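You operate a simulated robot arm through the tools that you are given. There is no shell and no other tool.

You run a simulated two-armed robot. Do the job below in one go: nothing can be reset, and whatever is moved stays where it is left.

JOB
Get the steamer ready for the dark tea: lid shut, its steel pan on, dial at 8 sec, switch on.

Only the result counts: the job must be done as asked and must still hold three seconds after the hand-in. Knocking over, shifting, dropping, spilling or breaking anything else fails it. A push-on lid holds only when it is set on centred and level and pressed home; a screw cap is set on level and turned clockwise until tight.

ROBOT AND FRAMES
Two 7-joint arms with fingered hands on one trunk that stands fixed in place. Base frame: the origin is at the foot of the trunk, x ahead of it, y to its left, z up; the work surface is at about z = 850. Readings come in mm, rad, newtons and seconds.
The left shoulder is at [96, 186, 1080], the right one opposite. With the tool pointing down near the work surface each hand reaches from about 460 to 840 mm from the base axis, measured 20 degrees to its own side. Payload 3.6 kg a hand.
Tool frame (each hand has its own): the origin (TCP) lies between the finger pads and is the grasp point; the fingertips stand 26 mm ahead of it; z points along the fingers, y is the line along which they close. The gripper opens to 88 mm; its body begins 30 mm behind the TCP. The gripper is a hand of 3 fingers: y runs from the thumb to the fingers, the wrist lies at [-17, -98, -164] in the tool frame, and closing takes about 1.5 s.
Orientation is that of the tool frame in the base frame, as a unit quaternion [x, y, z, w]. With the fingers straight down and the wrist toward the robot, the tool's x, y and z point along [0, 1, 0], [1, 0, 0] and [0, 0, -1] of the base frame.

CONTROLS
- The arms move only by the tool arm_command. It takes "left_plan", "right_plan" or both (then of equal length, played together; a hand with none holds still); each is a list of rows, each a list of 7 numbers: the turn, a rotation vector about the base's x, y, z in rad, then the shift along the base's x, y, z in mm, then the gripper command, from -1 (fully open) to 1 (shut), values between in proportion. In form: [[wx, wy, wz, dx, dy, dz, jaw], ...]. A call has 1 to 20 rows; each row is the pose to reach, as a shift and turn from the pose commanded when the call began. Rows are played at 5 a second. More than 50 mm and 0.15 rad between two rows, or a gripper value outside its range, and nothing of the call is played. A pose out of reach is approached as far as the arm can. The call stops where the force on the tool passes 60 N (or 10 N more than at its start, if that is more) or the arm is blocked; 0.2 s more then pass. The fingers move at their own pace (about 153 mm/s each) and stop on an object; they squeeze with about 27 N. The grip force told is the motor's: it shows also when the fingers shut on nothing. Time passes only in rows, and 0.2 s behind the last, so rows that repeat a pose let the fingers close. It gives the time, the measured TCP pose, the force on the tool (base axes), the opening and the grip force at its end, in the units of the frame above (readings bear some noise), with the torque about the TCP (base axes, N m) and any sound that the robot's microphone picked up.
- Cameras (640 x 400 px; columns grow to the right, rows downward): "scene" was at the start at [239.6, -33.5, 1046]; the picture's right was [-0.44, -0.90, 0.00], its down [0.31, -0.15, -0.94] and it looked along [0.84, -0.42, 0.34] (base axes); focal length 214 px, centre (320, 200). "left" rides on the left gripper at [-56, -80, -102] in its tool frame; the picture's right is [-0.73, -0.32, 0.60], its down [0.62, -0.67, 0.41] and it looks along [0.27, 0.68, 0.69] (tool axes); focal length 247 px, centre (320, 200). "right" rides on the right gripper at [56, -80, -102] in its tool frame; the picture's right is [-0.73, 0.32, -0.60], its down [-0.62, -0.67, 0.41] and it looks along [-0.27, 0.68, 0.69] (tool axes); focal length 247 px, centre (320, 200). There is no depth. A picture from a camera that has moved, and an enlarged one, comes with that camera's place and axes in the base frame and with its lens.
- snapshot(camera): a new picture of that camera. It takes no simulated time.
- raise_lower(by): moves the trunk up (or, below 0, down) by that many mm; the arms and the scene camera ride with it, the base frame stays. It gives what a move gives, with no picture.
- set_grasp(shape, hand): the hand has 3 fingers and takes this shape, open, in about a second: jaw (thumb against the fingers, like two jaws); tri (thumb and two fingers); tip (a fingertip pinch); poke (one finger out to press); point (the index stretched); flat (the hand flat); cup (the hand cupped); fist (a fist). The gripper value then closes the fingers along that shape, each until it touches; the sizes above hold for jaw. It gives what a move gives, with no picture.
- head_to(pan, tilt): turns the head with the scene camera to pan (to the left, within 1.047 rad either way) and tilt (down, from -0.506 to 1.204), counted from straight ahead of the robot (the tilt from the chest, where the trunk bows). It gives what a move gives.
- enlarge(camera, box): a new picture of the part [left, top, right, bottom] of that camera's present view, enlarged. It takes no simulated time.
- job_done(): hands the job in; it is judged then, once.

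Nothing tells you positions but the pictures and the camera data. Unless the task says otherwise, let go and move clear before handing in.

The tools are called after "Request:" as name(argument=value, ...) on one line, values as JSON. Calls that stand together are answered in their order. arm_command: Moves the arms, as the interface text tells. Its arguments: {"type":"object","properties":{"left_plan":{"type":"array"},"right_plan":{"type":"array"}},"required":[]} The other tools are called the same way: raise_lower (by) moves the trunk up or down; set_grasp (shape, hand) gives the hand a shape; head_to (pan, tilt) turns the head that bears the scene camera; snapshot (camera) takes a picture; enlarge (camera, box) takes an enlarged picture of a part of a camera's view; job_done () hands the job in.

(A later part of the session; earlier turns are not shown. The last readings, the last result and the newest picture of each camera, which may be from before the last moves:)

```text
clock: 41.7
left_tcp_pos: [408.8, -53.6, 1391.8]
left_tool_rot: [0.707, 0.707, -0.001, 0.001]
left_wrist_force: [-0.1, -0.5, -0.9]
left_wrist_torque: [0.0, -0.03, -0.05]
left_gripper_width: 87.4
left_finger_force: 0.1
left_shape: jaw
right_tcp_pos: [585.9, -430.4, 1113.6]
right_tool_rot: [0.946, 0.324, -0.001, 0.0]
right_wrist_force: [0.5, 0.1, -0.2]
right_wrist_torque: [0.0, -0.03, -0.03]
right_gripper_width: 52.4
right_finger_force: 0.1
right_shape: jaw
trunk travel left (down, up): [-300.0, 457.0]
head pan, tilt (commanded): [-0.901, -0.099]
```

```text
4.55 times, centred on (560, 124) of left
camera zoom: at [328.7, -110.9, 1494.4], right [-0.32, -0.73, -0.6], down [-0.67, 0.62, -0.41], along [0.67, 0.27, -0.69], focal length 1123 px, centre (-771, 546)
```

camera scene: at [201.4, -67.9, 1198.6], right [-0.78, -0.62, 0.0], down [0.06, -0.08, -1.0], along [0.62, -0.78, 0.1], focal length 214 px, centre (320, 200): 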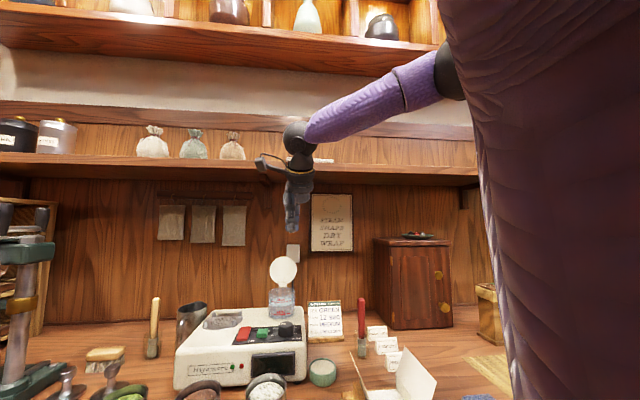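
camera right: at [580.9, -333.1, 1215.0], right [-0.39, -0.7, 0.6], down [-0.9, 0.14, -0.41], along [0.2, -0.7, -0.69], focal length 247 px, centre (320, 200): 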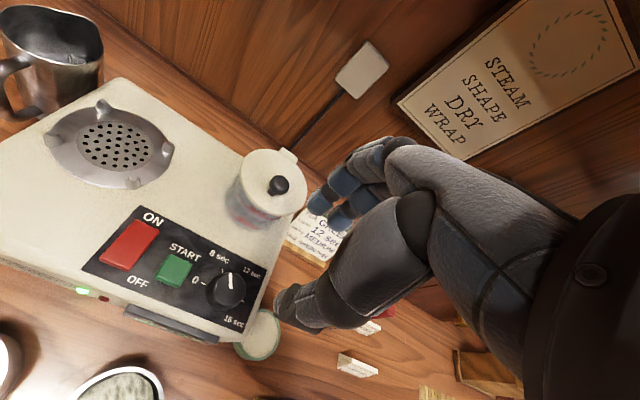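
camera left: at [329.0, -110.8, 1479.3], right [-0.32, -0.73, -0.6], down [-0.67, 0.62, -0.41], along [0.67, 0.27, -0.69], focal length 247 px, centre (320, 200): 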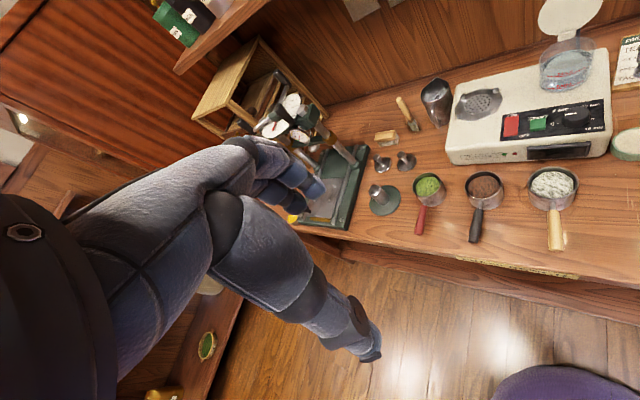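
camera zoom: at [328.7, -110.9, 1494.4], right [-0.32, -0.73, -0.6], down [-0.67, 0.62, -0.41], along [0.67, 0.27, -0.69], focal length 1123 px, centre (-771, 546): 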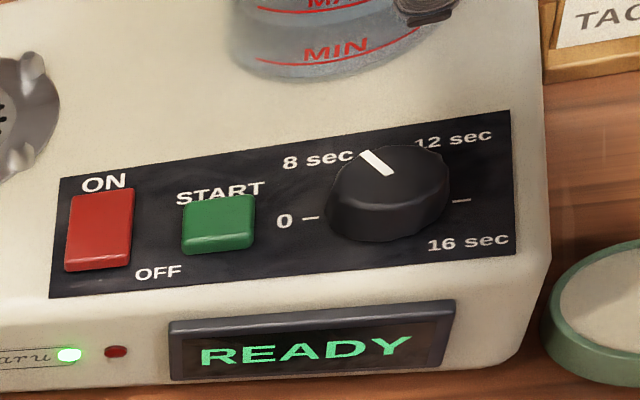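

The mark lies right on the 8-sec tick, display READY. Now the dark-tea pan; I turn the head to it and bring the right camera over it.

Request:
head_to(pan=-0.45, tilt=0.45)

Request:
arm_command(right_plan=[[0, 0, 0.13, -20, 20, 20, -1], [0, 0, 0.26, -45, 45, 35, -1], [0, 0, 0.39, -70, 70, 45, -1], [0, 0, 0.52, -95, 95, 50, -1], [0, 0, 0.65, -120, 120, 50, -1]])

Request:
snapshot(camera="right")

Request:
snapshot(camera="scene")

```text
clock: 42.7
left_tcp_pos: [410.1, -52.7, 1393.0]
left_tool_rot: [0.707, 0.707, 0.0, -0.001]
left_wrist_force: [0.2, 0.2, 0.5]
left_wrist_torque: [0.0, 0.01, 0.04]
left_gripper_width: 87.5
left_finger_force: 0.1
left_shape: jaw
right_tcp_pos: [585.5, -429.4, 1113.1]
right_tool_rot: [0.947, 0.322, -0.001, -0.001]
right_wrist_force: [0.4, 0.3, -0.3]
right_wrist_torque: [0.0, 0.02, 0.0]
right_gripper_width: 52.5
right_finger_force: 0.1
right_shape: jaw
trunk travel left (down, up): [-300.0, 457.0]
head pan, tilt (commanded): [-0.45, 0.45]
```

```text
clock: 43.9
left_tcp_pos: [409.1, -53.7, 1392.2]
left_tool_rot: [0.707, 0.707, 0.0, 0.0]
left_wrist_force: [-0.2, -0.2, 0.8]
left_wrist_torque: [-0.04, -0.03, -0.02]
left_gripper_width: 87.7
left_finger_force: 0.0
left_shape: jaw
right_tcp_pos: [464.5, -309.9, 1163.4]
right_tool_rot: [0.793, 0.61, 0.0, 0.0]
right_wrist_force: [-0.2, -0.8, 0.2]
right_wrist_torque: [-0.02, 0.0, 0.02]
right_gripper_width: 87.9
right_finger_force: 0.1
right_shape: jaw
trunk travel left (down, up): [-300.0, 457.0]
head pan, tilt (commanded): [-0.45, 0.45]
```

```text
taken
camera right: at [402.3, -235.3, 1266.2], right [0.12, -0.79, 0.6], down [-0.8, -0.43, -0.41], along [0.58, -0.43, -0.69], focal length 247 px, centre (320, 200)
```

right: 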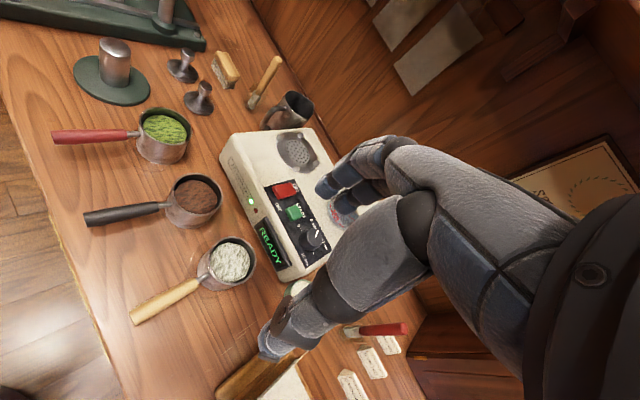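

```text
taken
camera scene: at [240.4, -39.8, 1057.0], right [-0.44, -0.9, 0.0], down [-0.39, 0.19, -0.9], along [0.81, -0.39, -0.43], focal length 214 px, centre (320, 200)
```

scene: 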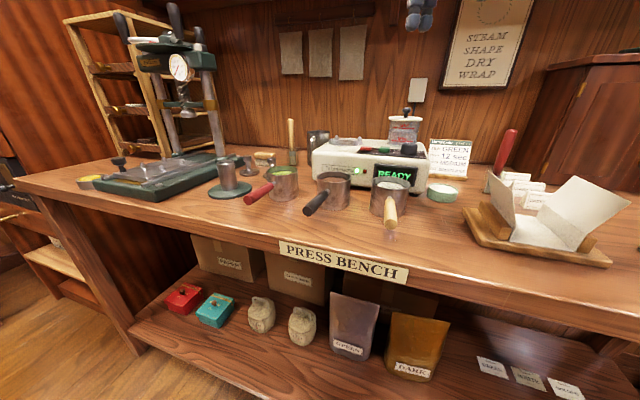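

Request:
enlarge(camera="right", box=[60, 100, 280, 340])

Request:
enlarge(camera="scene", box=[230, 110, 430, 240])

Request:
enlarge(camera="left", box=[380, 60, 620, 270])

```text
1.67 times, centred on (170, 220) of right
camera zoom: at [402.3, -235.3, 1266.2], right [0.12, -0.79, 0.6], down [-0.8, -0.43, -0.41], along [0.58, -0.43, -0.69], focal length 412 px, centre (570, 167)
```

zoom: 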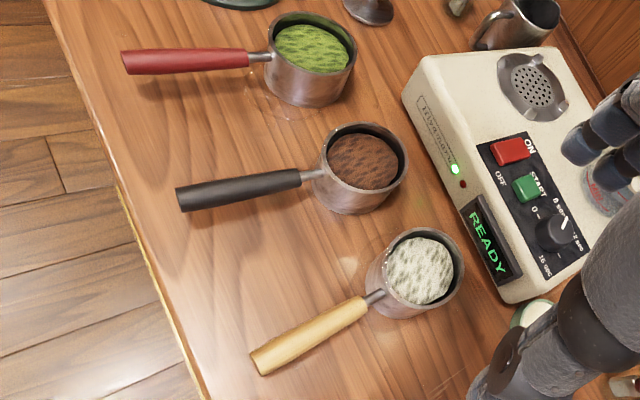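

```text
3.08 times, centred on (330, 175) of scene
camera zoom: at [240.4, -39.8, 1057.0], right [-0.44, -0.9, 0.0], down [-0.39, 0.19, -0.9], along [0.81, -0.39, -0.43], focal length 660 px, centre (289, 277)
```

zoom: 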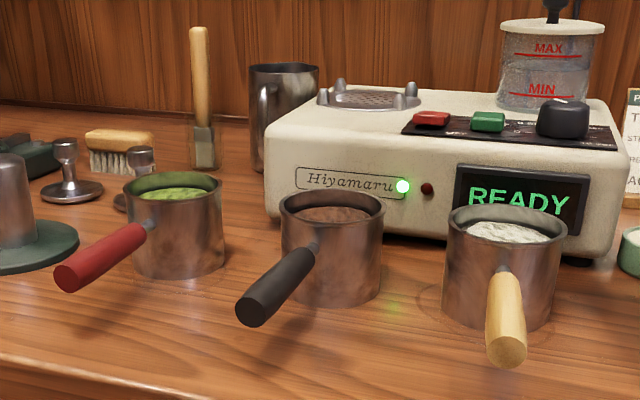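

```text
1.90 times, centred on (500, 165) of left
camera zoom: at [328.4, -110.5, 1494.5], right [-0.32, -0.73, -0.6], down [-0.67, 0.62, -0.41], along [0.68, 0.27, -0.69], focal length 470 px, centre (-23, 267)
```

zoom: 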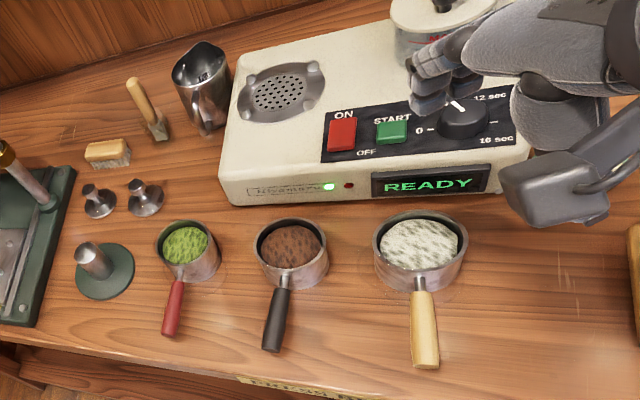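

I place the dark pan's rim centre at about (603,-246,905), its handle horizontal toward 132°, z≈895; the seat's centre from its four posts is about (756,-372). I'd like to hold the pan by its cup, so I first test whether the hand reaches straight down over the seat.

Request:
arm_command(right_plan=[[0, 0, 0, 42, -9, 0, -1], [0, 0, 0, 84, -18, -10, -1], [0, 0, 0.03, 126, -27, -25, -1], [0, 0, 0.05, 168, -36, -45, -1], [0, 0, 0.07, 210, -45, -70, -1], [0, 0, 0.087, 252, -54, -90, -1], [0, 0, 0.087, 291.5, -62, -115, -1], [0, 0, 0.087, 291.5, -62, -153, -1]])

Request:
snapshot(camera="right")

Request:
snapshot(camera="scene")

```text
clock: 45.7
left_tcp_pos: [410.5, -55.1, 1392.7]
left_tool_rot: [0.708, 0.707, 0.0, -0.001]
left_wrist_force: [0.7, -0.4, 0.1]
left_wrist_torque: [0.01, 0.02, -0.01]
left_gripper_width: 87.6
left_finger_force: 0.0
left_shape: jaw
right_tcp_pos: [722.4, -375.7, 1013.0]
right_tool_rot: [0.766, 0.643, 0.001, 0.001]
right_wrist_force: [-0.4, -0.8, 0.1]
right_wrist_torque: [-0.01, 0.0, 0.01]
right_gripper_width: 87.8
right_finger_force: 0.1
right_shape: jaw
right hand out of reach, approached as far as the arm can: row 7, 8
trunk travel left (down, up): [-300.0, 457.0]
head pan, tilt (commanded): [-0.45, 0.45]
```

```text
taken
camera right: at [655.0, -308.2, 1114.6], right [0.18, -0.78, 0.6], down [-0.76, -0.5, -0.41], along [0.62, -0.38, -0.69], focal length 247 px, centre (320, 200)
```

right: 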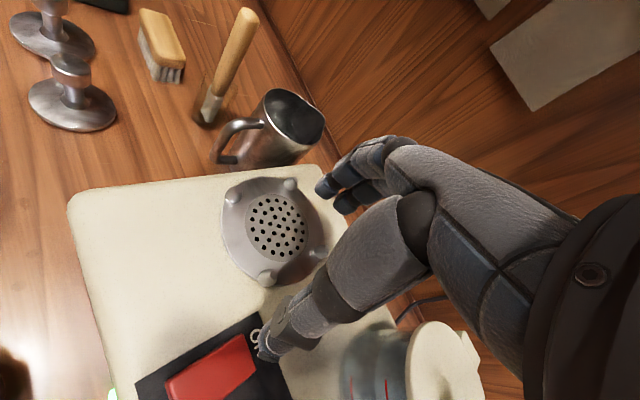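

```text
taken
camera scene: at [241.7, -40.4, 1056.6], right [-0.44, -0.9, 0.0], down [-0.39, 0.19, -0.9], along [0.81, -0.39, -0.44], focal length 214 px, centre (320, 200)
```

scene: 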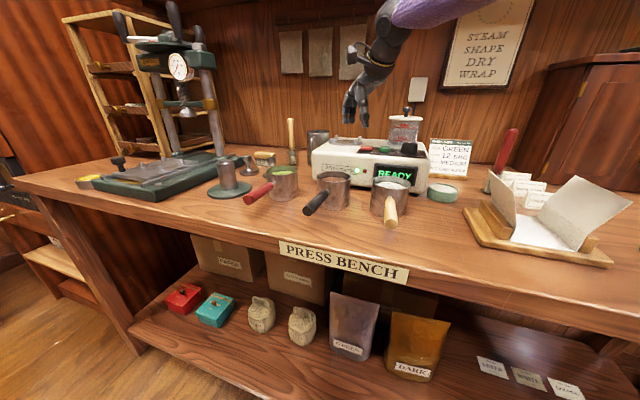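

The straight-down reach ends about 35 mm short of the seat, so the cup grip is out; holding the handle near the cup with the hand tilted toward it stays within reach. I move above the handle and turn the hand across it.

Request:
arm_command(right_plan=[[0, 0, 0.1, -15, 15, 30, -1], [0, 0, 0.23, -40, 43, 40, -1], [0, 0, 0.36, -65, 70, 40, -1], [0, 0, 0.49, -91, 99, 40, -0.5], [0, 0, 0.62, -117, 127, 35, -0.3], [0, 0, 0.75, -143, 155, 30, -0.2], [0, 0, 0.88, -165, 178, 25, -0.2], [0, 0, 0.904, -169.6, 184.4, 20, -0.2]])

Request:
snapshot(camera="right")

Request:
snapshot(camera="scene")

```text
clock: 47.5
left_tcp_pos: [409.3, -54.8, 1392.6]
left_tool_rot: [0.707, 0.707, -0.001, 0.0]
left_wrist_force: [0.2, -0.4, -0.6]
left_wrist_torque: [0.03, 0.01, 0.01]
left_gripper_width: 87.6
left_finger_force: 0.1
left_shape: jaw
right_tcp_pos: [553.1, -189.9, 1034.5]
right_tool_rot: [0.407, 0.913, 0.0, 0.0]
right_wrist_force: [0.6, -0.4, 0.5]
right_wrist_torque: [-0.02, -0.01, -0.01]
right_gripper_width: 53.4
right_finger_force: 0.2
right_shape: jaw
trunk travel left (down, up): [-300.0, 457.0]
head pan, tilt (commanded): [-0.45, 0.45]
```

```text
taken
camera right: at [455.9, -202.6, 1136.9], right [0.73, -0.34, 0.6], down [-0.08, -0.91, -0.41], along [0.68, 0.25, -0.69], focal length 247 px, centre (320, 200)
```

right: 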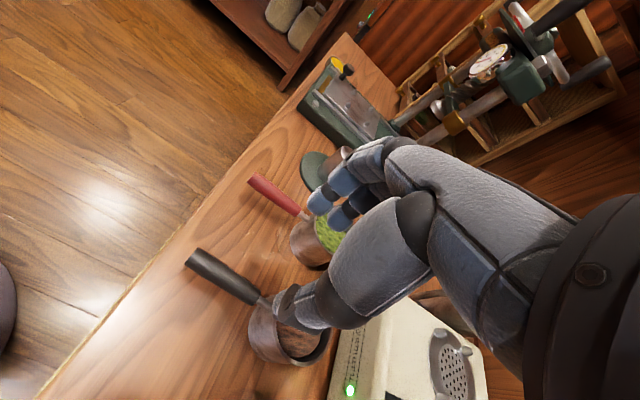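

```text
taken
camera scene: at [240.9, -39.8, 1056.9], right [-0.44, -0.9, 0.0], down [-0.39, 0.19, -0.9], along [0.81, -0.39, -0.44], focal length 214 px, centre (320, 200)
```

scene: 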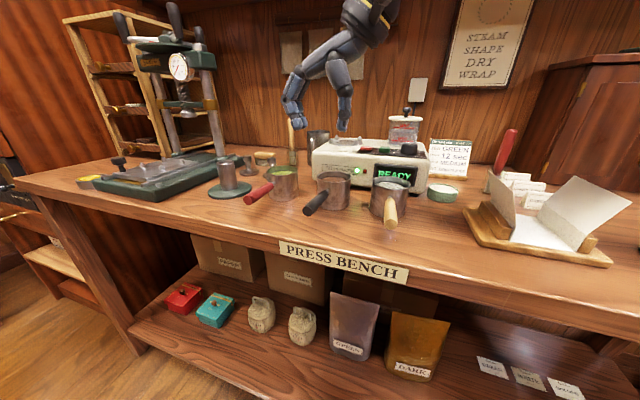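

The hand hangs over the handle, square to it. I enlarge the hand camera's view to refine the handle's line.

Request:
enlarge(camera="right", box=[170, 230, 340, 380])

Request:
enlarge(camera="scene", box=[270, 150, 370, 230])

```text
2.67 times, centred on (255, 305) of right
camera zoom: at [455.9, -202.6, 1136.9], right [0.73, -0.34, 0.6], down [-0.08, -0.91, -0.41], along [0.68, 0.25, -0.69], focal length 659 px, centre (493, -80)
```

zoom: 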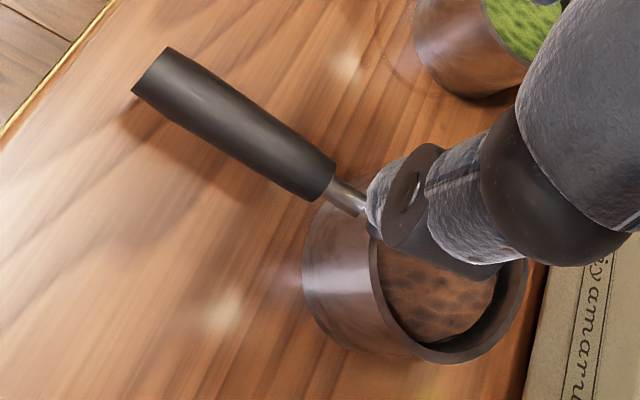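

```text
5.00 times, centred on (320, 190) of scene
camera zoom: at [240.9, -39.8, 1056.9], right [-0.44, -0.9, 0.0], down [-0.39, 0.19, -0.9], along [0.81, -0.39, -0.44], focal length 1072 px, centre (320, 250)
```

zoom: 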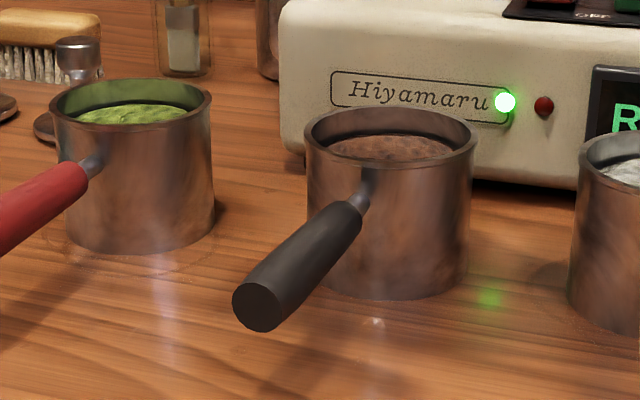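

The handle's axis runs from (567,-209) to (519,-155) at z≈893. I tilt the hand 25° toward the cup and come down to just above the handle.

Request:
arm_command(right_plan=[[-0.081, -0.073, 0, 0, -1, -20, -0.2], [-0.162, -0.146, 0, 0, -2, -40, -0.2], [-0.243, -0.219, 0, -0.6, -2.6, -60, -0.2], [-0.324, -0.292, 0, -0.6, -2.6, -80, -0.2], [-0.324, -0.292, 0, -0.6, -2.6, -95, -0.2]])

Request:
snapshot(camera="right")

Request:
enlarge(camera="scene", box=[250, 90, 400, 230])

```text
clock: 48.7
left_tcp_pos: [409.0, -53.7, 1393.1]
left_tool_rot: [0.707, 0.707, 0.0, -0.001]
left_wrist_force: [0.3, 0.4, 0.1]
left_wrist_torque: [-0.04, 0.03, -0.03]
left_gripper_width: 87.8
left_finger_force: 0.1
left_shape: jaw
right_tcp_pos: [552.0, -194.0, 940.1]
right_tool_rot: [0.4, 0.891, -0.087, 0.198]
right_wrist_force: [0.5, 0.0, 0.3]
right_wrist_torque: [-0.02, 0.04, -0.01]
right_gripper_width: 53.3
right_finger_force: 0.0
right_shape: jaw
trunk travel left (down, up): [-300.0, 457.0]
head pan, tilt (commanded): [-0.45, 0.45]
```

```text
taken
camera right: at [429.1, -177.1, 1009.0], right [0.51, -0.1, 0.85], down [-0.01, -0.99, -0.11], along [0.86, 0.05, -0.51], focal length 247 px, centre (320, 200)
```

right: 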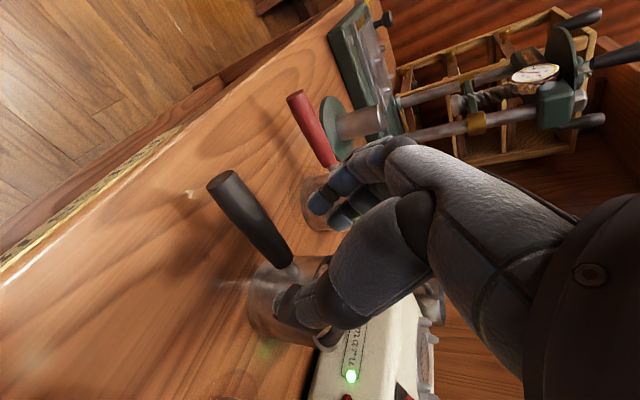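

```text
2.86 times, centred on (325, 160) of scene
camera zoom: at [241.0, -40.0, 1056.9], right [-0.44, -0.9, 0.0], down [-0.39, 0.19, -0.9], along [0.81, -0.39, -0.44], focal length 613 px, centre (306, 314)
```

zoom: 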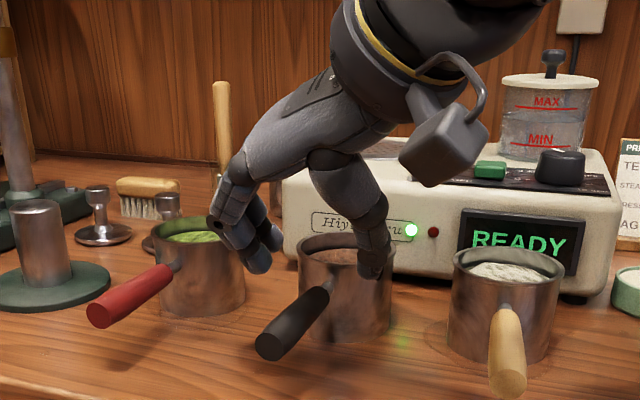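

The hand straddles the handle line and clears the neighbouring pans. I go down to the handle's height.

Request:
arm_command(right_plan=[[0, 0, 0, 0.3, 1, -15, -0.2], [0, 0, 0, 0.5, 1.3, -30, -0.2], [0, 0, 0, 0.5, 1.3, -40, -0.2], [0, 0, 0, 0.5, 1.3, -47, -0.2]])

Request:
snapshot(camera="right")

Request:
enlarge(camera="scene", box=[250, 120, 380, 230])

```text
clock: 49.7
left_tcp_pos: [409.8, -53.9, 1392.2]
left_tool_rot: [0.707, 0.707, -0.001, 0.0]
left_wrist_force: [-0.2, 0.3, 0.0]
left_wrist_torque: [0.02, -0.01, -0.01]
left_gripper_width: 87.8
left_finger_force: 0.1
left_shape: jaw
right_tcp_pos: [552.5, -191.3, 894.0]
right_tool_rot: [0.399, 0.891, -0.087, 0.198]
right_wrist_force: [0.3, -0.3, 0.5]
right_wrist_torque: [0.05, 0.03, 0.0]
right_gripper_width: 53.1
right_finger_force: 0.2
right_shape: jaw
trunk travel left (down, up): [-300.0, 457.0]
head pan, tilt (commanded): [-0.45, 0.45]
```

```text
taken
camera right: at [430.1, -175.1, 962.5], right [0.51, -0.1, 0.85], down [0.0, -0.99, -0.11], along [0.86, 0.05, -0.51], focal length 247 px, centre (320, 200)
```

right: 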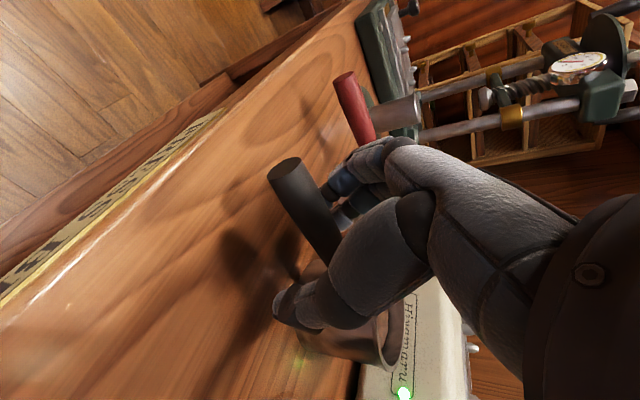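

```text
3.64 times, centred on (315, 175) of scene
camera zoom: at [240.9, -39.9, 1056.9], right [-0.44, -0.9, 0.0], down [-0.39, 0.19, -0.9], along [0.81, -0.39, -0.44], focal length 780 px, centre (338, 291)
```

zoom: 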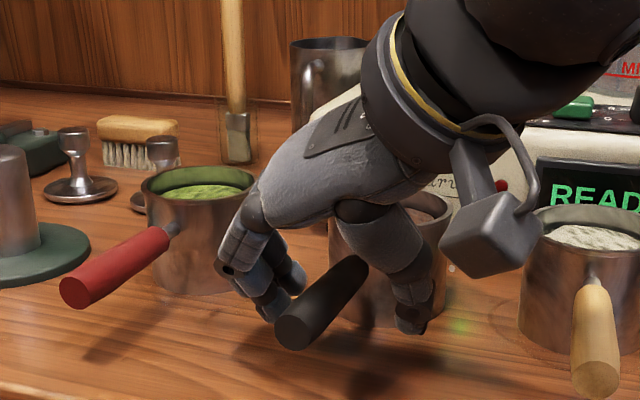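

The handle lies between thumb and fingers. I close the grip and hold.

Request:
arm_command(right_plan=[[0, 0, 0, 0, 0, 0, 0.2], [0, 0, 0, 0, 0, 0, 0.5], [0, 0, 0, 0, 0, 0, 0.8], [0, 0, 0, 0, 0, 0, 1], [0, 0, 0, 0, 0, 0, 1], [0, 0, 0, 0, 0, 0, 1], [0, 0, 0, 0, 0, 0, 1]])

Request:
snapshot(camera="right")

Request:
enlarge(camera="scene", box=[250, 120, 380, 230])

```text
clock: 51.3
left_tcp_pos: [409.2, -52.3, 1393.1]
left_tool_rot: [0.707, 0.707, -0.001, -0.001]
left_wrist_force: [-0.7, -0.1, 0.9]
left_wrist_torque: [0.0, -0.01, 0.02]
left_gripper_width: 87.6
left_finger_force: 0.0
left_shape: jaw
right_tcp_pos: [552.8, -191.1, 895.1]
right_tool_rot: [0.399, 0.891, -0.088, 0.199]
right_wrist_force: [1.1, -0.5, 0.0]
right_wrist_torque: [-0.02, -0.04, 0.03]
right_gripper_width: 5.1
right_finger_force: 26.4
right_shape: jaw
trunk travel left (down, up): [-300.0, 457.0]
head pan, tilt (commanded): [-0.45, 0.45]
```

```text
taken
camera right: at [430.2, -175.3, 962.4], right [0.51, -0.1, 0.85], down [0.0, -0.99, -0.11], along [0.86, 0.05, -0.51], focal length 247 px, centre (320, 200)
```

right: 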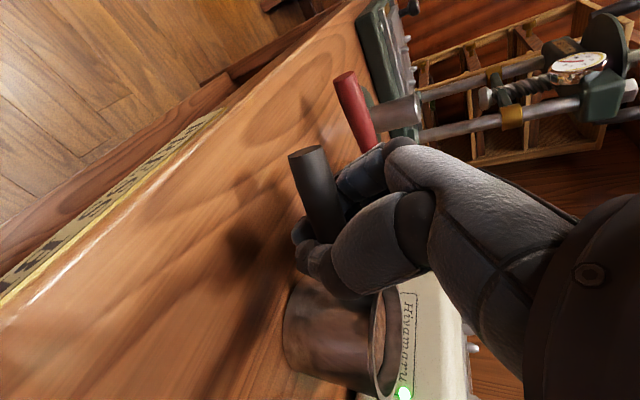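

```text
3.64 times, centred on (315, 175) of scene
camera zoom: at [241.0, -40.0, 1056.8], right [-0.44, -0.9, 0.0], down [-0.39, 0.19, -0.9], along [0.81, -0.39, -0.44], focal length 780 px, centre (338, 291)
```

zoom: 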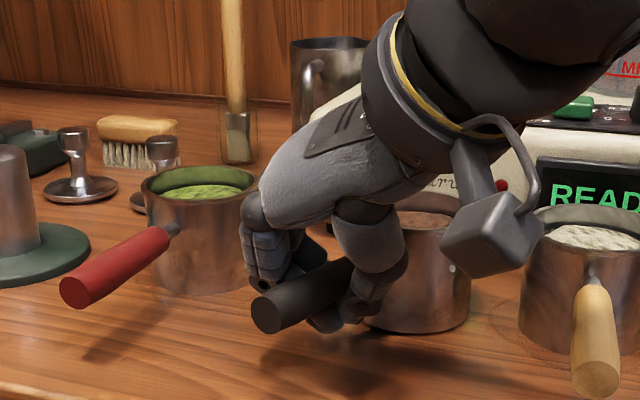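

The pan swung a bit as the grip closed. I look closer at how the handle lies in the fingers before lifting.

Request:
enlarge(camera="right", box=[240, 120, 440, 400])

Request:
enlarge(camera="scene", box=[285, 150, 375, 215])

Request:
enlarge(camera="left", box=[420, 80, 600, 260])

```text
1.43 times, centred on (340, 260) of right
camera zoom: at [430.2, -175.3, 962.4], right [0.51, -0.1, 0.85], down [0.0, -0.99, -0.11], along [0.86, 0.05, -0.51], focal length 353 px, centre (291, 114)
```

zoom: 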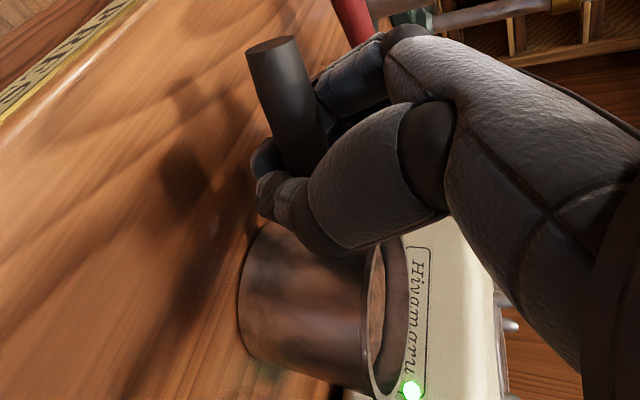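

```text
6.15 times, centred on (330, 182) of scene
camera zoom: at [241.0, -40.0, 1056.8], right [-0.44, -0.9, 0.0], down [-0.39, 0.19, -0.9], along [0.81, -0.39, -0.44], focal length 1320 px, centre (258, 308)
```

zoom: 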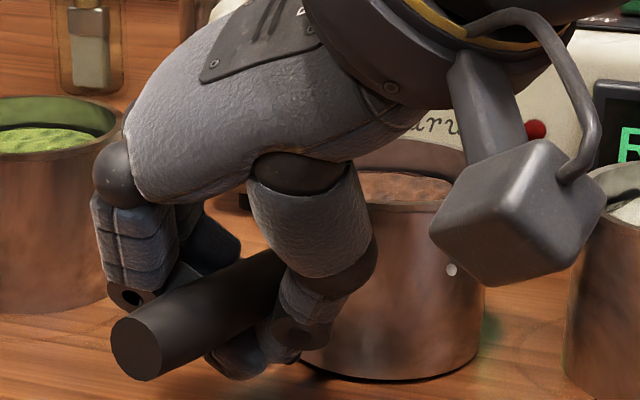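

```text
2.22 times, centred on (510, 170) of left
camera zoom: at [329.3, -110.8, 1494.2], right [-0.32, -0.73, -0.6], down [-0.67, 0.62, -0.41], along [0.67, 0.27, -0.69], focal length 549 px, centre (-102, 267)
```

zoom: 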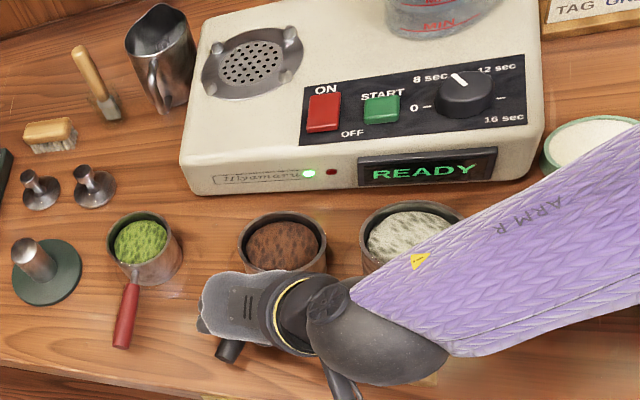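

The pan turned about 15° in yaw but still stands upright on the bench and clear of its neighbours. I test-lift by 8 mm and check that it stays level.

Request:
arm_command(right_plan=[[0, 0, 0, 0, 0, 2, 1], [0, 0, 0, 0, 0, 4, 1], [0, 0, 0, 0, 0, 6, 1], [0, 0, 0, 0, 0, 8, 1], [0, 0, 0, 0, 0, 8, 1]])

Request:
enlarge(camera="right", box=[240, 120, 440, 400])

Request:
enlarge(camera="scene", box=[285, 150, 375, 215])

```text
clock: 52.5
left_tcp_pos: [409.3, -55.0, 1390.9]
left_tool_rot: [0.707, 0.707, -0.001, -0.001]
left_wrist_force: [-0.1, 0.3, 0.0]
left_wrist_torque: [-0.01, 0.02, 0.04]
left_gripper_width: 87.7
left_finger_force: 0.0
left_shape: jaw
right_tcp_pos: [550.9, -192.1, 902.2]
right_tool_rot: [0.399, 0.891, -0.088, 0.198]
right_wrist_force: [1.3, 0.4, -1.8]
right_wrist_torque: [0.03, 0.04, 0.03]
right_gripper_width: 4.9
right_finger_force: 27.2
right_shape: jaw
trunk travel left (down, up): [-300.0, 457.0]
head pan, tilt (commanded): [-0.45, 0.45]
```

```text
1.43 times, centred on (340, 260) of right
camera zoom: at [429.5, -175.7, 970.6], right [0.51, -0.1, 0.85], down [0.0, -0.99, -0.11], along [0.86, 0.05, -0.51], focal length 353 px, centre (291, 114)
```

zoom: 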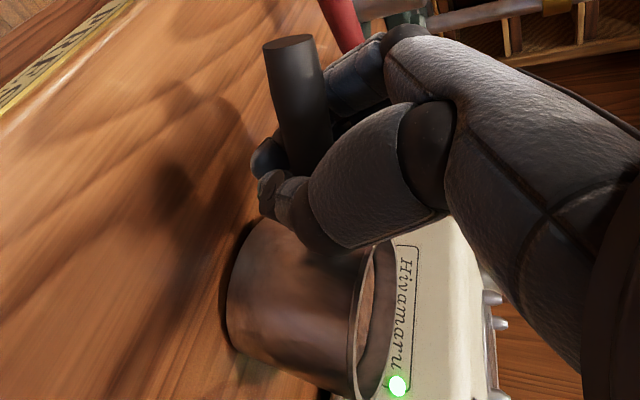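

```text
6.15 times, centred on (330, 182) of scene
camera zoom: at [241.1, -39.9, 1056.8], right [-0.44, -0.9, 0.0], down [-0.39, 0.19, -0.9], along [0.81, -0.39, -0.44], focal length 1320 px, centre (258, 308)
```

zoom: 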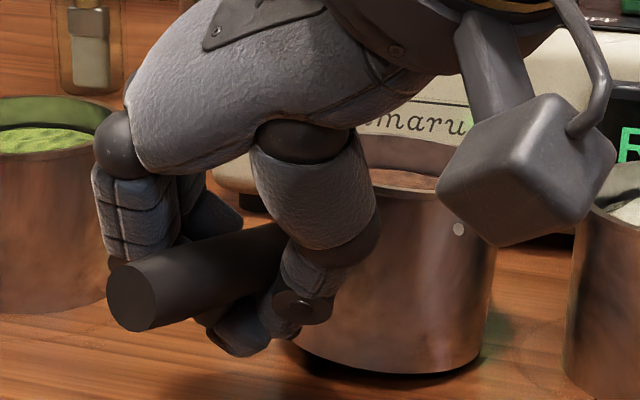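

The pan droops in the handle grip (its far edge stayed on the bench), so that grip won't carry it level. I set it back down and use the grip only to slide and turn the pan on the bench about 30°, so that I can then take it by the cup.

Request:
arm_command(right_plan=[[0, 0, 0, 0, 0, -2, 1], [0, 0, 0, 0, 0, -4, 1], [0, 0, 0, 0, 0, -6, 1], [0, 0, 0, 0, 0, -8.5, 1], [0, 0, 0, 0, 0, -8.5, 1]])

Request:
enlarge(camera="right", box=[240, 120, 440, 400])

Request:
enlarge(camera="scene", box=[285, 150, 375, 215])

```text
clock: 53.7
left_tcp_pos: [408.1, -53.6, 1392.5]
left_tool_rot: [0.707, 0.707, -0.001, 0.0]
left_wrist_force: [-0.5, 0.2, 0.1]
left_wrist_torque: [-0.01, -0.01, -0.02]
left_gripper_width: 87.8
left_finger_force: 0.1
left_shape: jaw
right_tcp_pos: [552.5, -192.0, 893.4]
right_tool_rot: [0.399, 0.891, -0.088, 0.197]
right_wrist_force: [-0.3, 0.3, -0.3]
right_wrist_torque: [-0.08, -0.03, 0.04]
right_gripper_width: 4.8
right_finger_force: 26.7
right_shape: jaw
trunk travel left (down, up): [-300.0, 457.0]
head pan, tilt (commanded): [-0.45, 0.45]
```

```text
1.43 times, centred on (340, 260) of right
camera zoom: at [430.1, -175.6, 961.9], right [0.51, -0.1, 0.85], down [0.0, -0.99, -0.11], along [0.86, 0.05, -0.51], focal length 353 px, centre (291, 114)
```

zoom: 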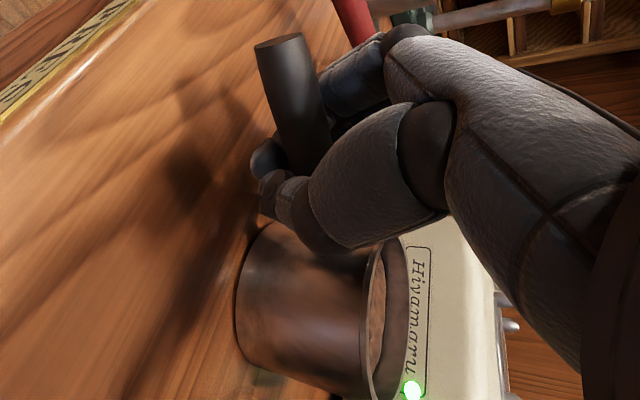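

```text
6.15 times, centred on (330, 182) of scene
camera zoom: at [240.9, -39.8, 1056.9], right [-0.44, -0.9, 0.0], down [-0.39, 0.19, -0.9], along [0.81, -0.39, -0.44], focal length 1320 px, centre (258, 308)
```

zoom: 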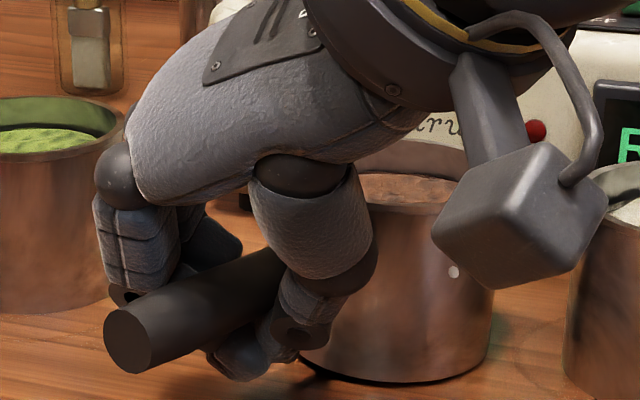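

The pan is flat on the bench again. I turn the hand 30° counter-clockwise about the grip point, sliding the pan round.

Request:
arm_command(right_plan=[[0, 0, 0.065, 0, 0, 0, 1], [0, 0, 0.13, 0, 0, 0, 1], [0, 0, 0.195, 0, 0, 0, 1], [0, 0, 0.26, 0, 0, 0, 1], [0, 0, 0.325, 0, 0, 0, 1], [0, 0, 0.39, 0, 0, 0, 1], [0, 0, 0.455, 0, 0, 0, 1], [0, 0, 0.52, 0, 0, 0, 1], [0, 0, 0.52, 0, 0, 0, 1]])

Request:
snapshot(camera="right")

Request:
enlarge(camera="scene", box=[230, 110, 410, 240])

Request:
enlarge(camera="left", box=[420, 80, 600, 260])

```text
clock: 55.7
left_tcp_pos: [409.1, -54.1, 1392.7]
left_tool_rot: [0.707, 0.707, 0.0, 0.0]
left_wrist_force: [0.4, 0.1, -0.5]
left_wrist_torque: [0.01, 0.0, 0.0]
left_gripper_width: 87.5
left_finger_force: 0.1
left_shape: jaw
right_tcp_pos: [552.2, -192.1, 893.7]
right_tool_rot: [0.156, 0.964, -0.034, 0.214]
right_wrist_force: [-0.3, -0.6, -0.6]
right_wrist_torque: [-0.02, -0.01, -0.08]
right_gripper_width: 4.6
right_finger_force: 27.0
right_shape: jaw
trunk travel left (down, up): [-300.0, 457.0]
head pan, tilt (commanded): [-0.45, 0.45]
```

```text
taken
camera right: at [437.3, -238.3, 961.8], right [0.49, 0.17, 0.85], down [0.49, -0.86, -0.11], along [0.72, 0.47, -0.51], focal length 247 px, centre (320, 200)
```

right: 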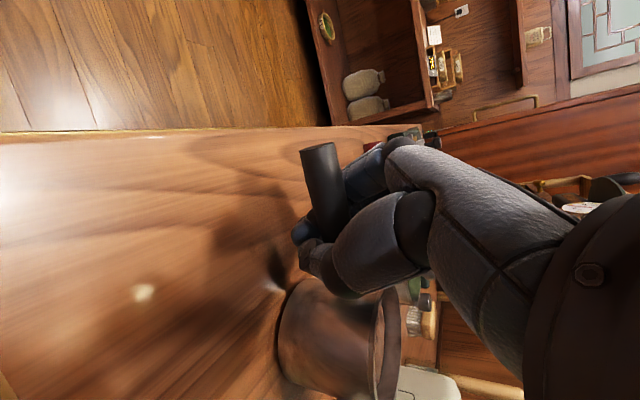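

```text
3.08 times, centred on (320, 175) of scene
camera zoom: at [240.9, -39.9, 1056.9], right [-0.44, -0.9, 0.0], down [-0.39, 0.19, -0.9], along [0.81, -0.39, -0.44], focal length 660 px, centre (320, 277)
```

zoom: 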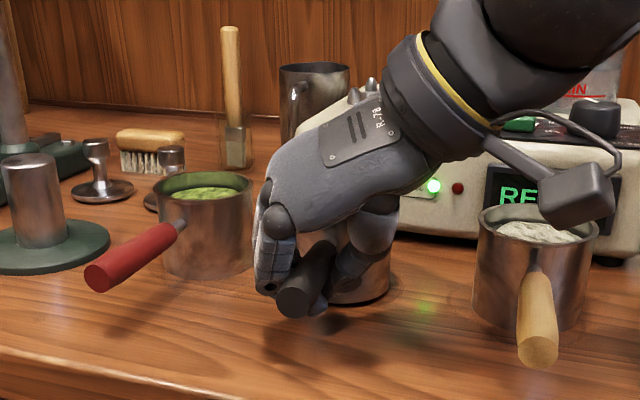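

```text
2.22 times, centred on (510, 170) of left
camera zoom: at [329.1, -110.8, 1494.3], right [-0.32, -0.73, -0.6], down [-0.67, 0.62, -0.41], along [0.67, 0.27, -0.69], focal length 549 px, centre (-102, 267)
```

zoom: 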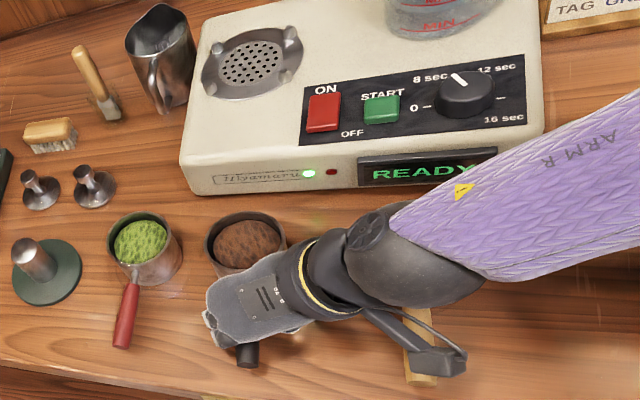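

The pan now stands near (604,-233) with its handle toward about 140°. I let go of the handle and retreat along the fingers' direction.

Request:
arm_command(right_plan=[[0, 0, 0, 0, 0, 0, 0.6], [0, 0, 0, 0, 0, 0, 0.2], [0, 0, 0, 0, 0, 0, -0.2], [0, 0, 0, 0, 0, 0, -0.3], [0, 0, 0, -8, 2.5, 18, -0.3], [0, 0, 0, -20, 6, 45, -0.3], [0, 0, 0, -36, 12, 85, -0.3], [0, 0, 0, -45, 15, 120, -0.3]])

Request:
snapshot(camera="right")

Request:
enlarge(camera="scene", box=[230, 110, 410, 240])

Request:
enlarge(camera="left", box=[420, 80, 600, 260])

```text
clock: 57.5
left_tcp_pos: [408.0, -53.6, 1393.2]
left_tool_rot: [0.707, 0.707, 0.001, 0.0]
left_wrist_force: [0.3, 0.6, -0.2]
left_wrist_torque: [0.01, -0.01, -0.01]
left_gripper_width: 87.5
left_finger_force: 0.1
left_shape: jaw
right_tcp_pos: [505.2, -176.3, 1014.5]
right_tool_rot: [0.157, 0.964, -0.033, 0.214]
right_wrist_force: [0.0, -0.6, 0.7]
right_wrist_torque: [0.0, 0.01, 0.01]
right_gripper_width: 56.7
right_finger_force: 0.2
right_shape: jaw
trunk travel left (down, up): [-300.0, 457.0]
head pan, tilt (commanded): [-0.45, 0.45]
```

```text
taken
camera right: at [391.7, -223.2, 1083.5], right [0.49, 0.17, 0.85], down [0.49, -0.86, -0.11], along [0.72, 0.47, -0.51], focal length 247 px, centre (320, 200)
```

right: 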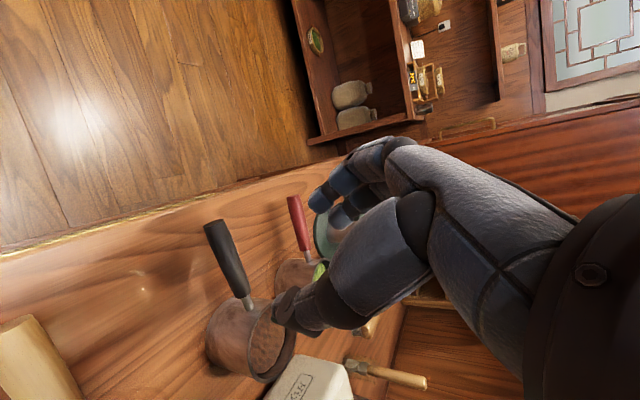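

```text
3.08 times, centred on (320, 175) of scene
camera zoom: at [240.4, -39.7, 1057.0], right [-0.44, -0.9, 0.0], down [-0.39, 0.19, -0.9], along [0.81, -0.39, -0.43], focal length 660 px, centre (320, 277)
```

zoom: 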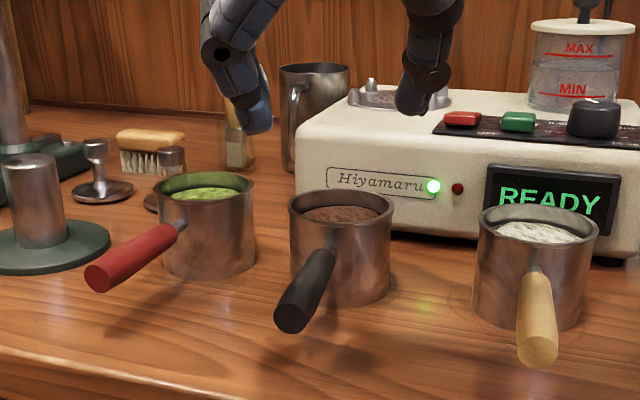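

```text
2.22 times, centred on (510, 170) of left
camera zoom: at [328.4, -110.5, 1494.5], right [-0.32, -0.73, -0.6], down [-0.67, 0.62, -0.41], along [0.68, 0.27, -0.69], focal length 549 px, centre (-102, 267)
```

zoom: 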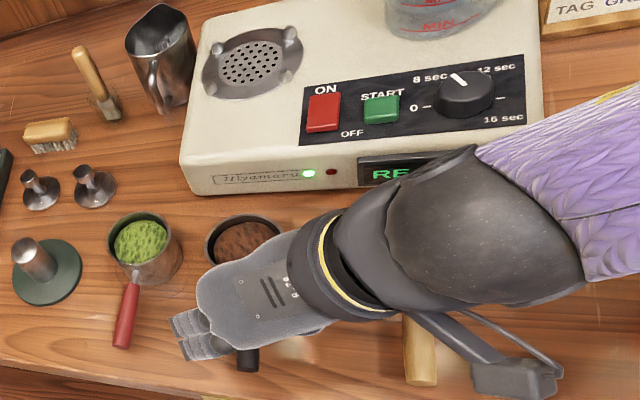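

The pan stands upright and undisturbed, handle now toward the robot's side. Before gripping it by the cup I test, empty-handed, whether a tilted cup grip (tilt in the plane across the closing line, so the pads stay upright) reaches the seat.

Request:
arm_command(right_plan=[[0, 0, -0.131, 15, -10, 15, -1], [0, 0, -0.262, 35, -20, 30, -1], [0, 0, -0.393, 60, -35, 45, -1], [0, 0, -0.524, 90, -50, 50, -1], [0, 0, -0.654, 120, -65, 55, -1], [0, 0, -0.785, 150, -85, 60, -1]])

Request:
snapshot(camera="right")

```text
clock: 58.9
left_tcp_pos: [410.5, -53.4, 1390.8]
left_tool_rot: [0.707, 0.708, 0.0, 0.0]
left_wrist_force: [0.2, 0.6, -0.6]
left_wrist_torque: [0.0, 0.01, 0.0]
left_gripper_width: 87.8
left_finger_force: 0.0
left_shape: jaw
right_tcp_pos: [655.1, -262.6, 1071.6]
right_tool_rot: [0.515, 0.83, -0.113, 0.184]
right_wrist_force: [-0.7, -0.6, -0.6]
right_wrist_torque: [0.0, 0.01, 0.01]
right_gripper_width: 87.6
right_finger_force: 0.0
right_shape: jaw
trunk travel left (down, up): [-300.0, 457.0]
head pan, tilt (commanded): [-0.45, 0.45]
```

```text
taken
camera right: at [542.7, -214.1, 1140.7], right [0.47, -0.23, 0.85], down [-0.27, -0.96, -0.11], along [0.84, -0.18, -0.51], focal length 247 px, centre (320, 200)
```

right: 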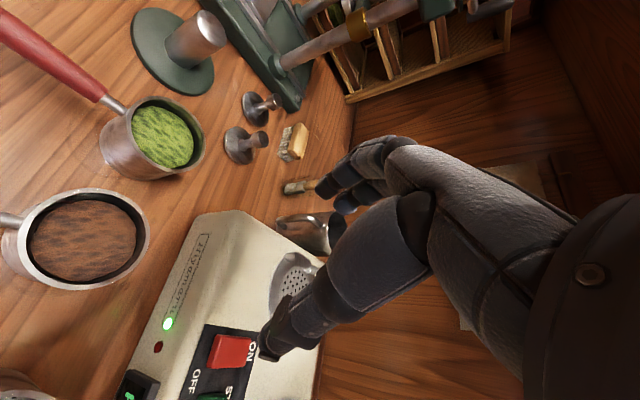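

The pan's cup centre reads (607,-234). I add tilt and move out over the seat to test the reach.

Request:
arm_command(right_plan=[[-0.0584, -0.03, 0, 25, -27, 0, -1], [-0.1167, -0.06, 0, 50, -54, -10, -1], [-0.175, -0.09, 0, 76, -82, -25, -1], [-0.2334, -0.119, 0, 101, -109.4, -45, -1], [-0.2334, -0.119, 0, 101, -109.4, -62, -1]])

Request:
snapshot(camera="right")

Request:
snapshot(camera="scene")

```text
clock: 60.1
left_tcp_pos: [409.3, -53.3, 1393.0]
left_tool_rot: [0.707, 0.707, -0.001, 0.0]
left_wrist_force: [0.1, 0.6, -0.2]
left_wrist_torque: [0.01, -0.02, 0.03]
left_gripper_width: 87.8
left_finger_force: 0.1
left_shape: jaw
right_tcp_pos: [740.9, -375.0, 1014.6]
right_tool_rot: [0.494, 0.799, -0.179, 0.293]
right_wrist_force: [-0.8, 0.2, -0.5]
right_wrist_torque: [0.0, -0.02, 0.02]
right_gripper_width: 87.5
right_finger_force: 0.1
right_shape: jaw
right hand out of reach, approached as far as the arm can: row 4, 5
trunk travel left (down, up): [-300.0, 457.0]
head pan, tilt (commanded): [-0.45, 0.45]
```

```text
taken
camera right: at [621.1, -314.3, 1056.5], right [0.36, -0.02, 0.93], down [-0.26, -0.96, 0.08], along [0.9, -0.27, -0.35], focal length 247 px, centre (320, 200)
```

right: 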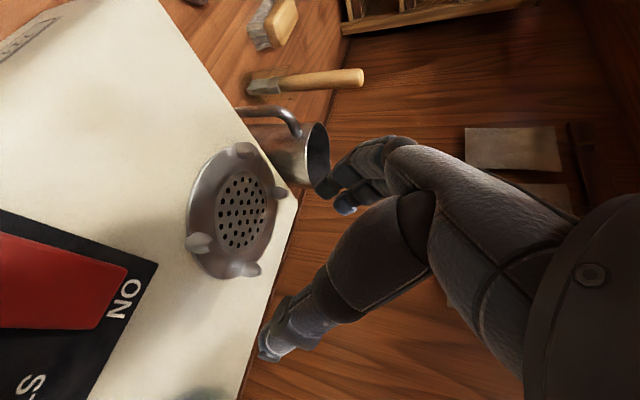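

```text
taken
camera scene: at [241.1, -39.8, 1056.8], right [-0.44, -0.9, 0.0], down [-0.39, 0.19, -0.9], along [0.81, -0.39, -0.44], focal length 214 px, centre (320, 200)
```

scene: 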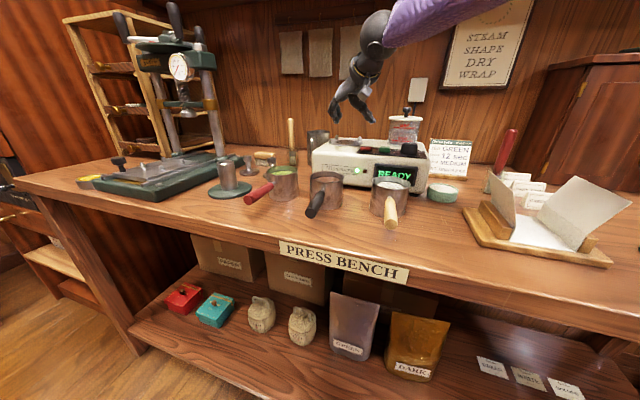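

It stopped 15 mm short. I try small further steps from here, to see whether this is the true limit.

Request:
arm_command(right_plan=[[0, 0, 0, 5, 1, 0, -1], [0, 0, 0, 10, 2, 0, -1], [0, 0, 0, 15, 3, 0, -1]])

Request:
raise_lower(by=-40)

Request:
arm_command(right_plan=[[0, 0, 0, 5, 1, 10, -1], [0, 0, 0, 10, 2, 25, -1], [0, 0, 0, 15, 3, 40, -1]])

```text
clock: 60.9
left_tcp_pos: [408.2, -53.9, 1392.8]
left_tool_rot: [0.708, 0.707, 0.0, 0.0]
left_wrist_force: [0.2, -0.1, 0.9]
left_wrist_torque: [-0.02, 0.02, 0.0]
left_gripper_width: 87.5
left_finger_force: 0.1
left_shape: jaw
right_tcp_pos: [741.1, -375.8, 1018.5]
right_tool_rot: [0.494, 0.799, -0.177, 0.292]
right_wrist_force: [-0.3, -0.8, 1.1]
right_wrist_torque: [0.0, 0.04, 0.03]
right_gripper_width: 87.7
right_finger_force: 0.1
right_shape: jaw
right hand out of reach, approached as far as the arm can: row 1, 2, 3
trunk travel left (down, up): [-300.0, 457.0]
head pan, tilt (commanded): [-0.45, 0.45]
```

```text
clock: 61.7
left_tcp_pos: [407.5, -54.1, 1352.3]
left_tool_rot: [0.706, 0.708, 0.0, 0.0]
left_wrist_force: [0.1, 0.0, 0.1]
left_wrist_torque: [0.02, 0.02, 0.04]
left_gripper_width: 87.4
left_finger_force: 0.0
left_shape: jaw
right_tcp_pos: [743.4, -375.4, 979.8]
right_tool_rot: [0.495, 0.799, -0.177, 0.292]
right_wrist_force: [0.5, 0.2, 0.4]
right_wrist_torque: [-0.01, 0.0, -0.02]
right_gripper_width: 87.9
right_finger_force: 0.0
right_shape: jaw
trunk travel left (down, up): [-260.0, 497.0]
head pan, tilt (commanded): [-0.45, 0.45]
```

```text
clock: 62.5
left_tcp_pos: [409.5, -54.9, 1353.0]
left_tool_rot: [0.707, 0.707, -0.001, 0.0]
left_wrist_force: [0.0, 0.2, 0.9]
left_wrist_torque: [-0.01, 0.01, 0.04]
left_gripper_width: 87.8
left_finger_force: 0.1
left_shape: jaw
right_tcp_pos: [756.7, -373.0, 1018.4]
right_tool_rot: [0.494, 0.799, -0.178, 0.292]
right_wrist_force: [1.3, 0.0, -0.5]
right_wrist_torque: [0.01, 0.01, 0.01]
right_gripper_width: 87.6
right_finger_force: 0.1
right_shape: jaw
trunk travel left (down, up): [-260.0, 497.0]
head pan, tilt (commanded): [-0.45, 0.45]
```

With the trunk lower (wrist above the shoulder) the reach grows: it got fully over the seat. That may also make a plain straight-down cup grip possible, which is the best hold, so I test that with the trunk lower still.

Request:
arm_command(right_plan=[[0.1244, 0.0634, 0, -15, 10, 20, -1], [0.2488, 0.1268, 0, -30, 15, 40, -1], [0.3732, 0.19, 0, -45, 20, 50, -1], [0.4976, 0.2536, 0, -55, 25, 60, -1], [0.622, 0.317, 0, -65, 30, 60, -1]])

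Request:
arm_command(right_plan=[[0, 0, -0.12, 0, 0, 0, -1], [0, 0, -0.24, 0, 0, 0, -1], [0, 0, -0.36, 0, 0, 0, -1], [0, 0, -0.471, 0, 0, 0, -1]])

Request:
raise_lower(by=-50)

```text
clock: 63.7
left_tcp_pos: [409.2, -55.5, 1352.3]
left_tool_rot: [0.707, 0.707, -0.001, -0.001]
left_wrist_force: [0.4, 0.1, 0.7]
left_wrist_torque: [0.01, 0.03, 0.0]
left_gripper_width: 87.7
left_finger_force: 0.0
left_shape: jaw
right_tcp_pos: [692.7, -342.7, 1080.8]
right_tool_rot: [0.526, 0.85, 0.001, -0.002]
right_wrist_force: [-0.1, 0.4, 0.4]
right_wrist_torque: [-0.02, 0.01, 0.04]
right_gripper_width: 88.0
right_finger_force: 0.2
right_shape: jaw
trunk travel left (down, up): [-260.0, 497.0]
head pan, tilt (commanded): [-0.45, 0.45]
```

```text
clock: 64.7
left_tcp_pos: [409.1, -53.5, 1352.2]
left_tool_rot: [0.707, 0.707, -0.001, -0.001]
left_wrist_force: [-0.1, -0.1, 0.1]
left_wrist_torque: [-0.01, -0.01, 0.01]
left_gripper_width: 87.7
left_finger_force: 0.1
left_shape: jaw
right_tcp_pos: [694.3, -342.3, 1077.7]
right_tool_rot: [0.711, 0.703, 0.0, 0.0]
right_wrist_force: [-0.2, -0.1, 0.0]
right_wrist_torque: [0.0, 0.01, 0.02]
right_gripper_width: 87.6
right_finger_force: 0.0
right_shape: jaw
trunk travel left (down, up): [-260.0, 497.0]
head pan, tilt (commanded): [-0.45, 0.45]
```

```text
clock: 65.6
left_tcp_pos: [408.6, -54.1, 1304.0]
left_tool_rot: [0.706, 0.708, -0.001, 0.0]
left_wrist_force: [-0.2, 0.5, 0.6]
left_wrist_torque: [-0.03, -0.02, 0.0]
left_gripper_width: 87.6
left_finger_force: 0.1
left_shape: jaw
right_tcp_pos: [692.7, -342.4, 1029.5]
right_tool_rot: [0.71, 0.704, 0.0, 0.0]
right_wrist_force: [0.2, -0.1, -0.5]
right_wrist_torque: [0.0, -0.04, 0.03]
right_gripper_width: 87.7
right_finger_force: 0.0
right_shape: jaw
trunk travel left (down, up): [-210.0, 547.0]
head pan, tilt (commanded): [-0.45, 0.45]
```

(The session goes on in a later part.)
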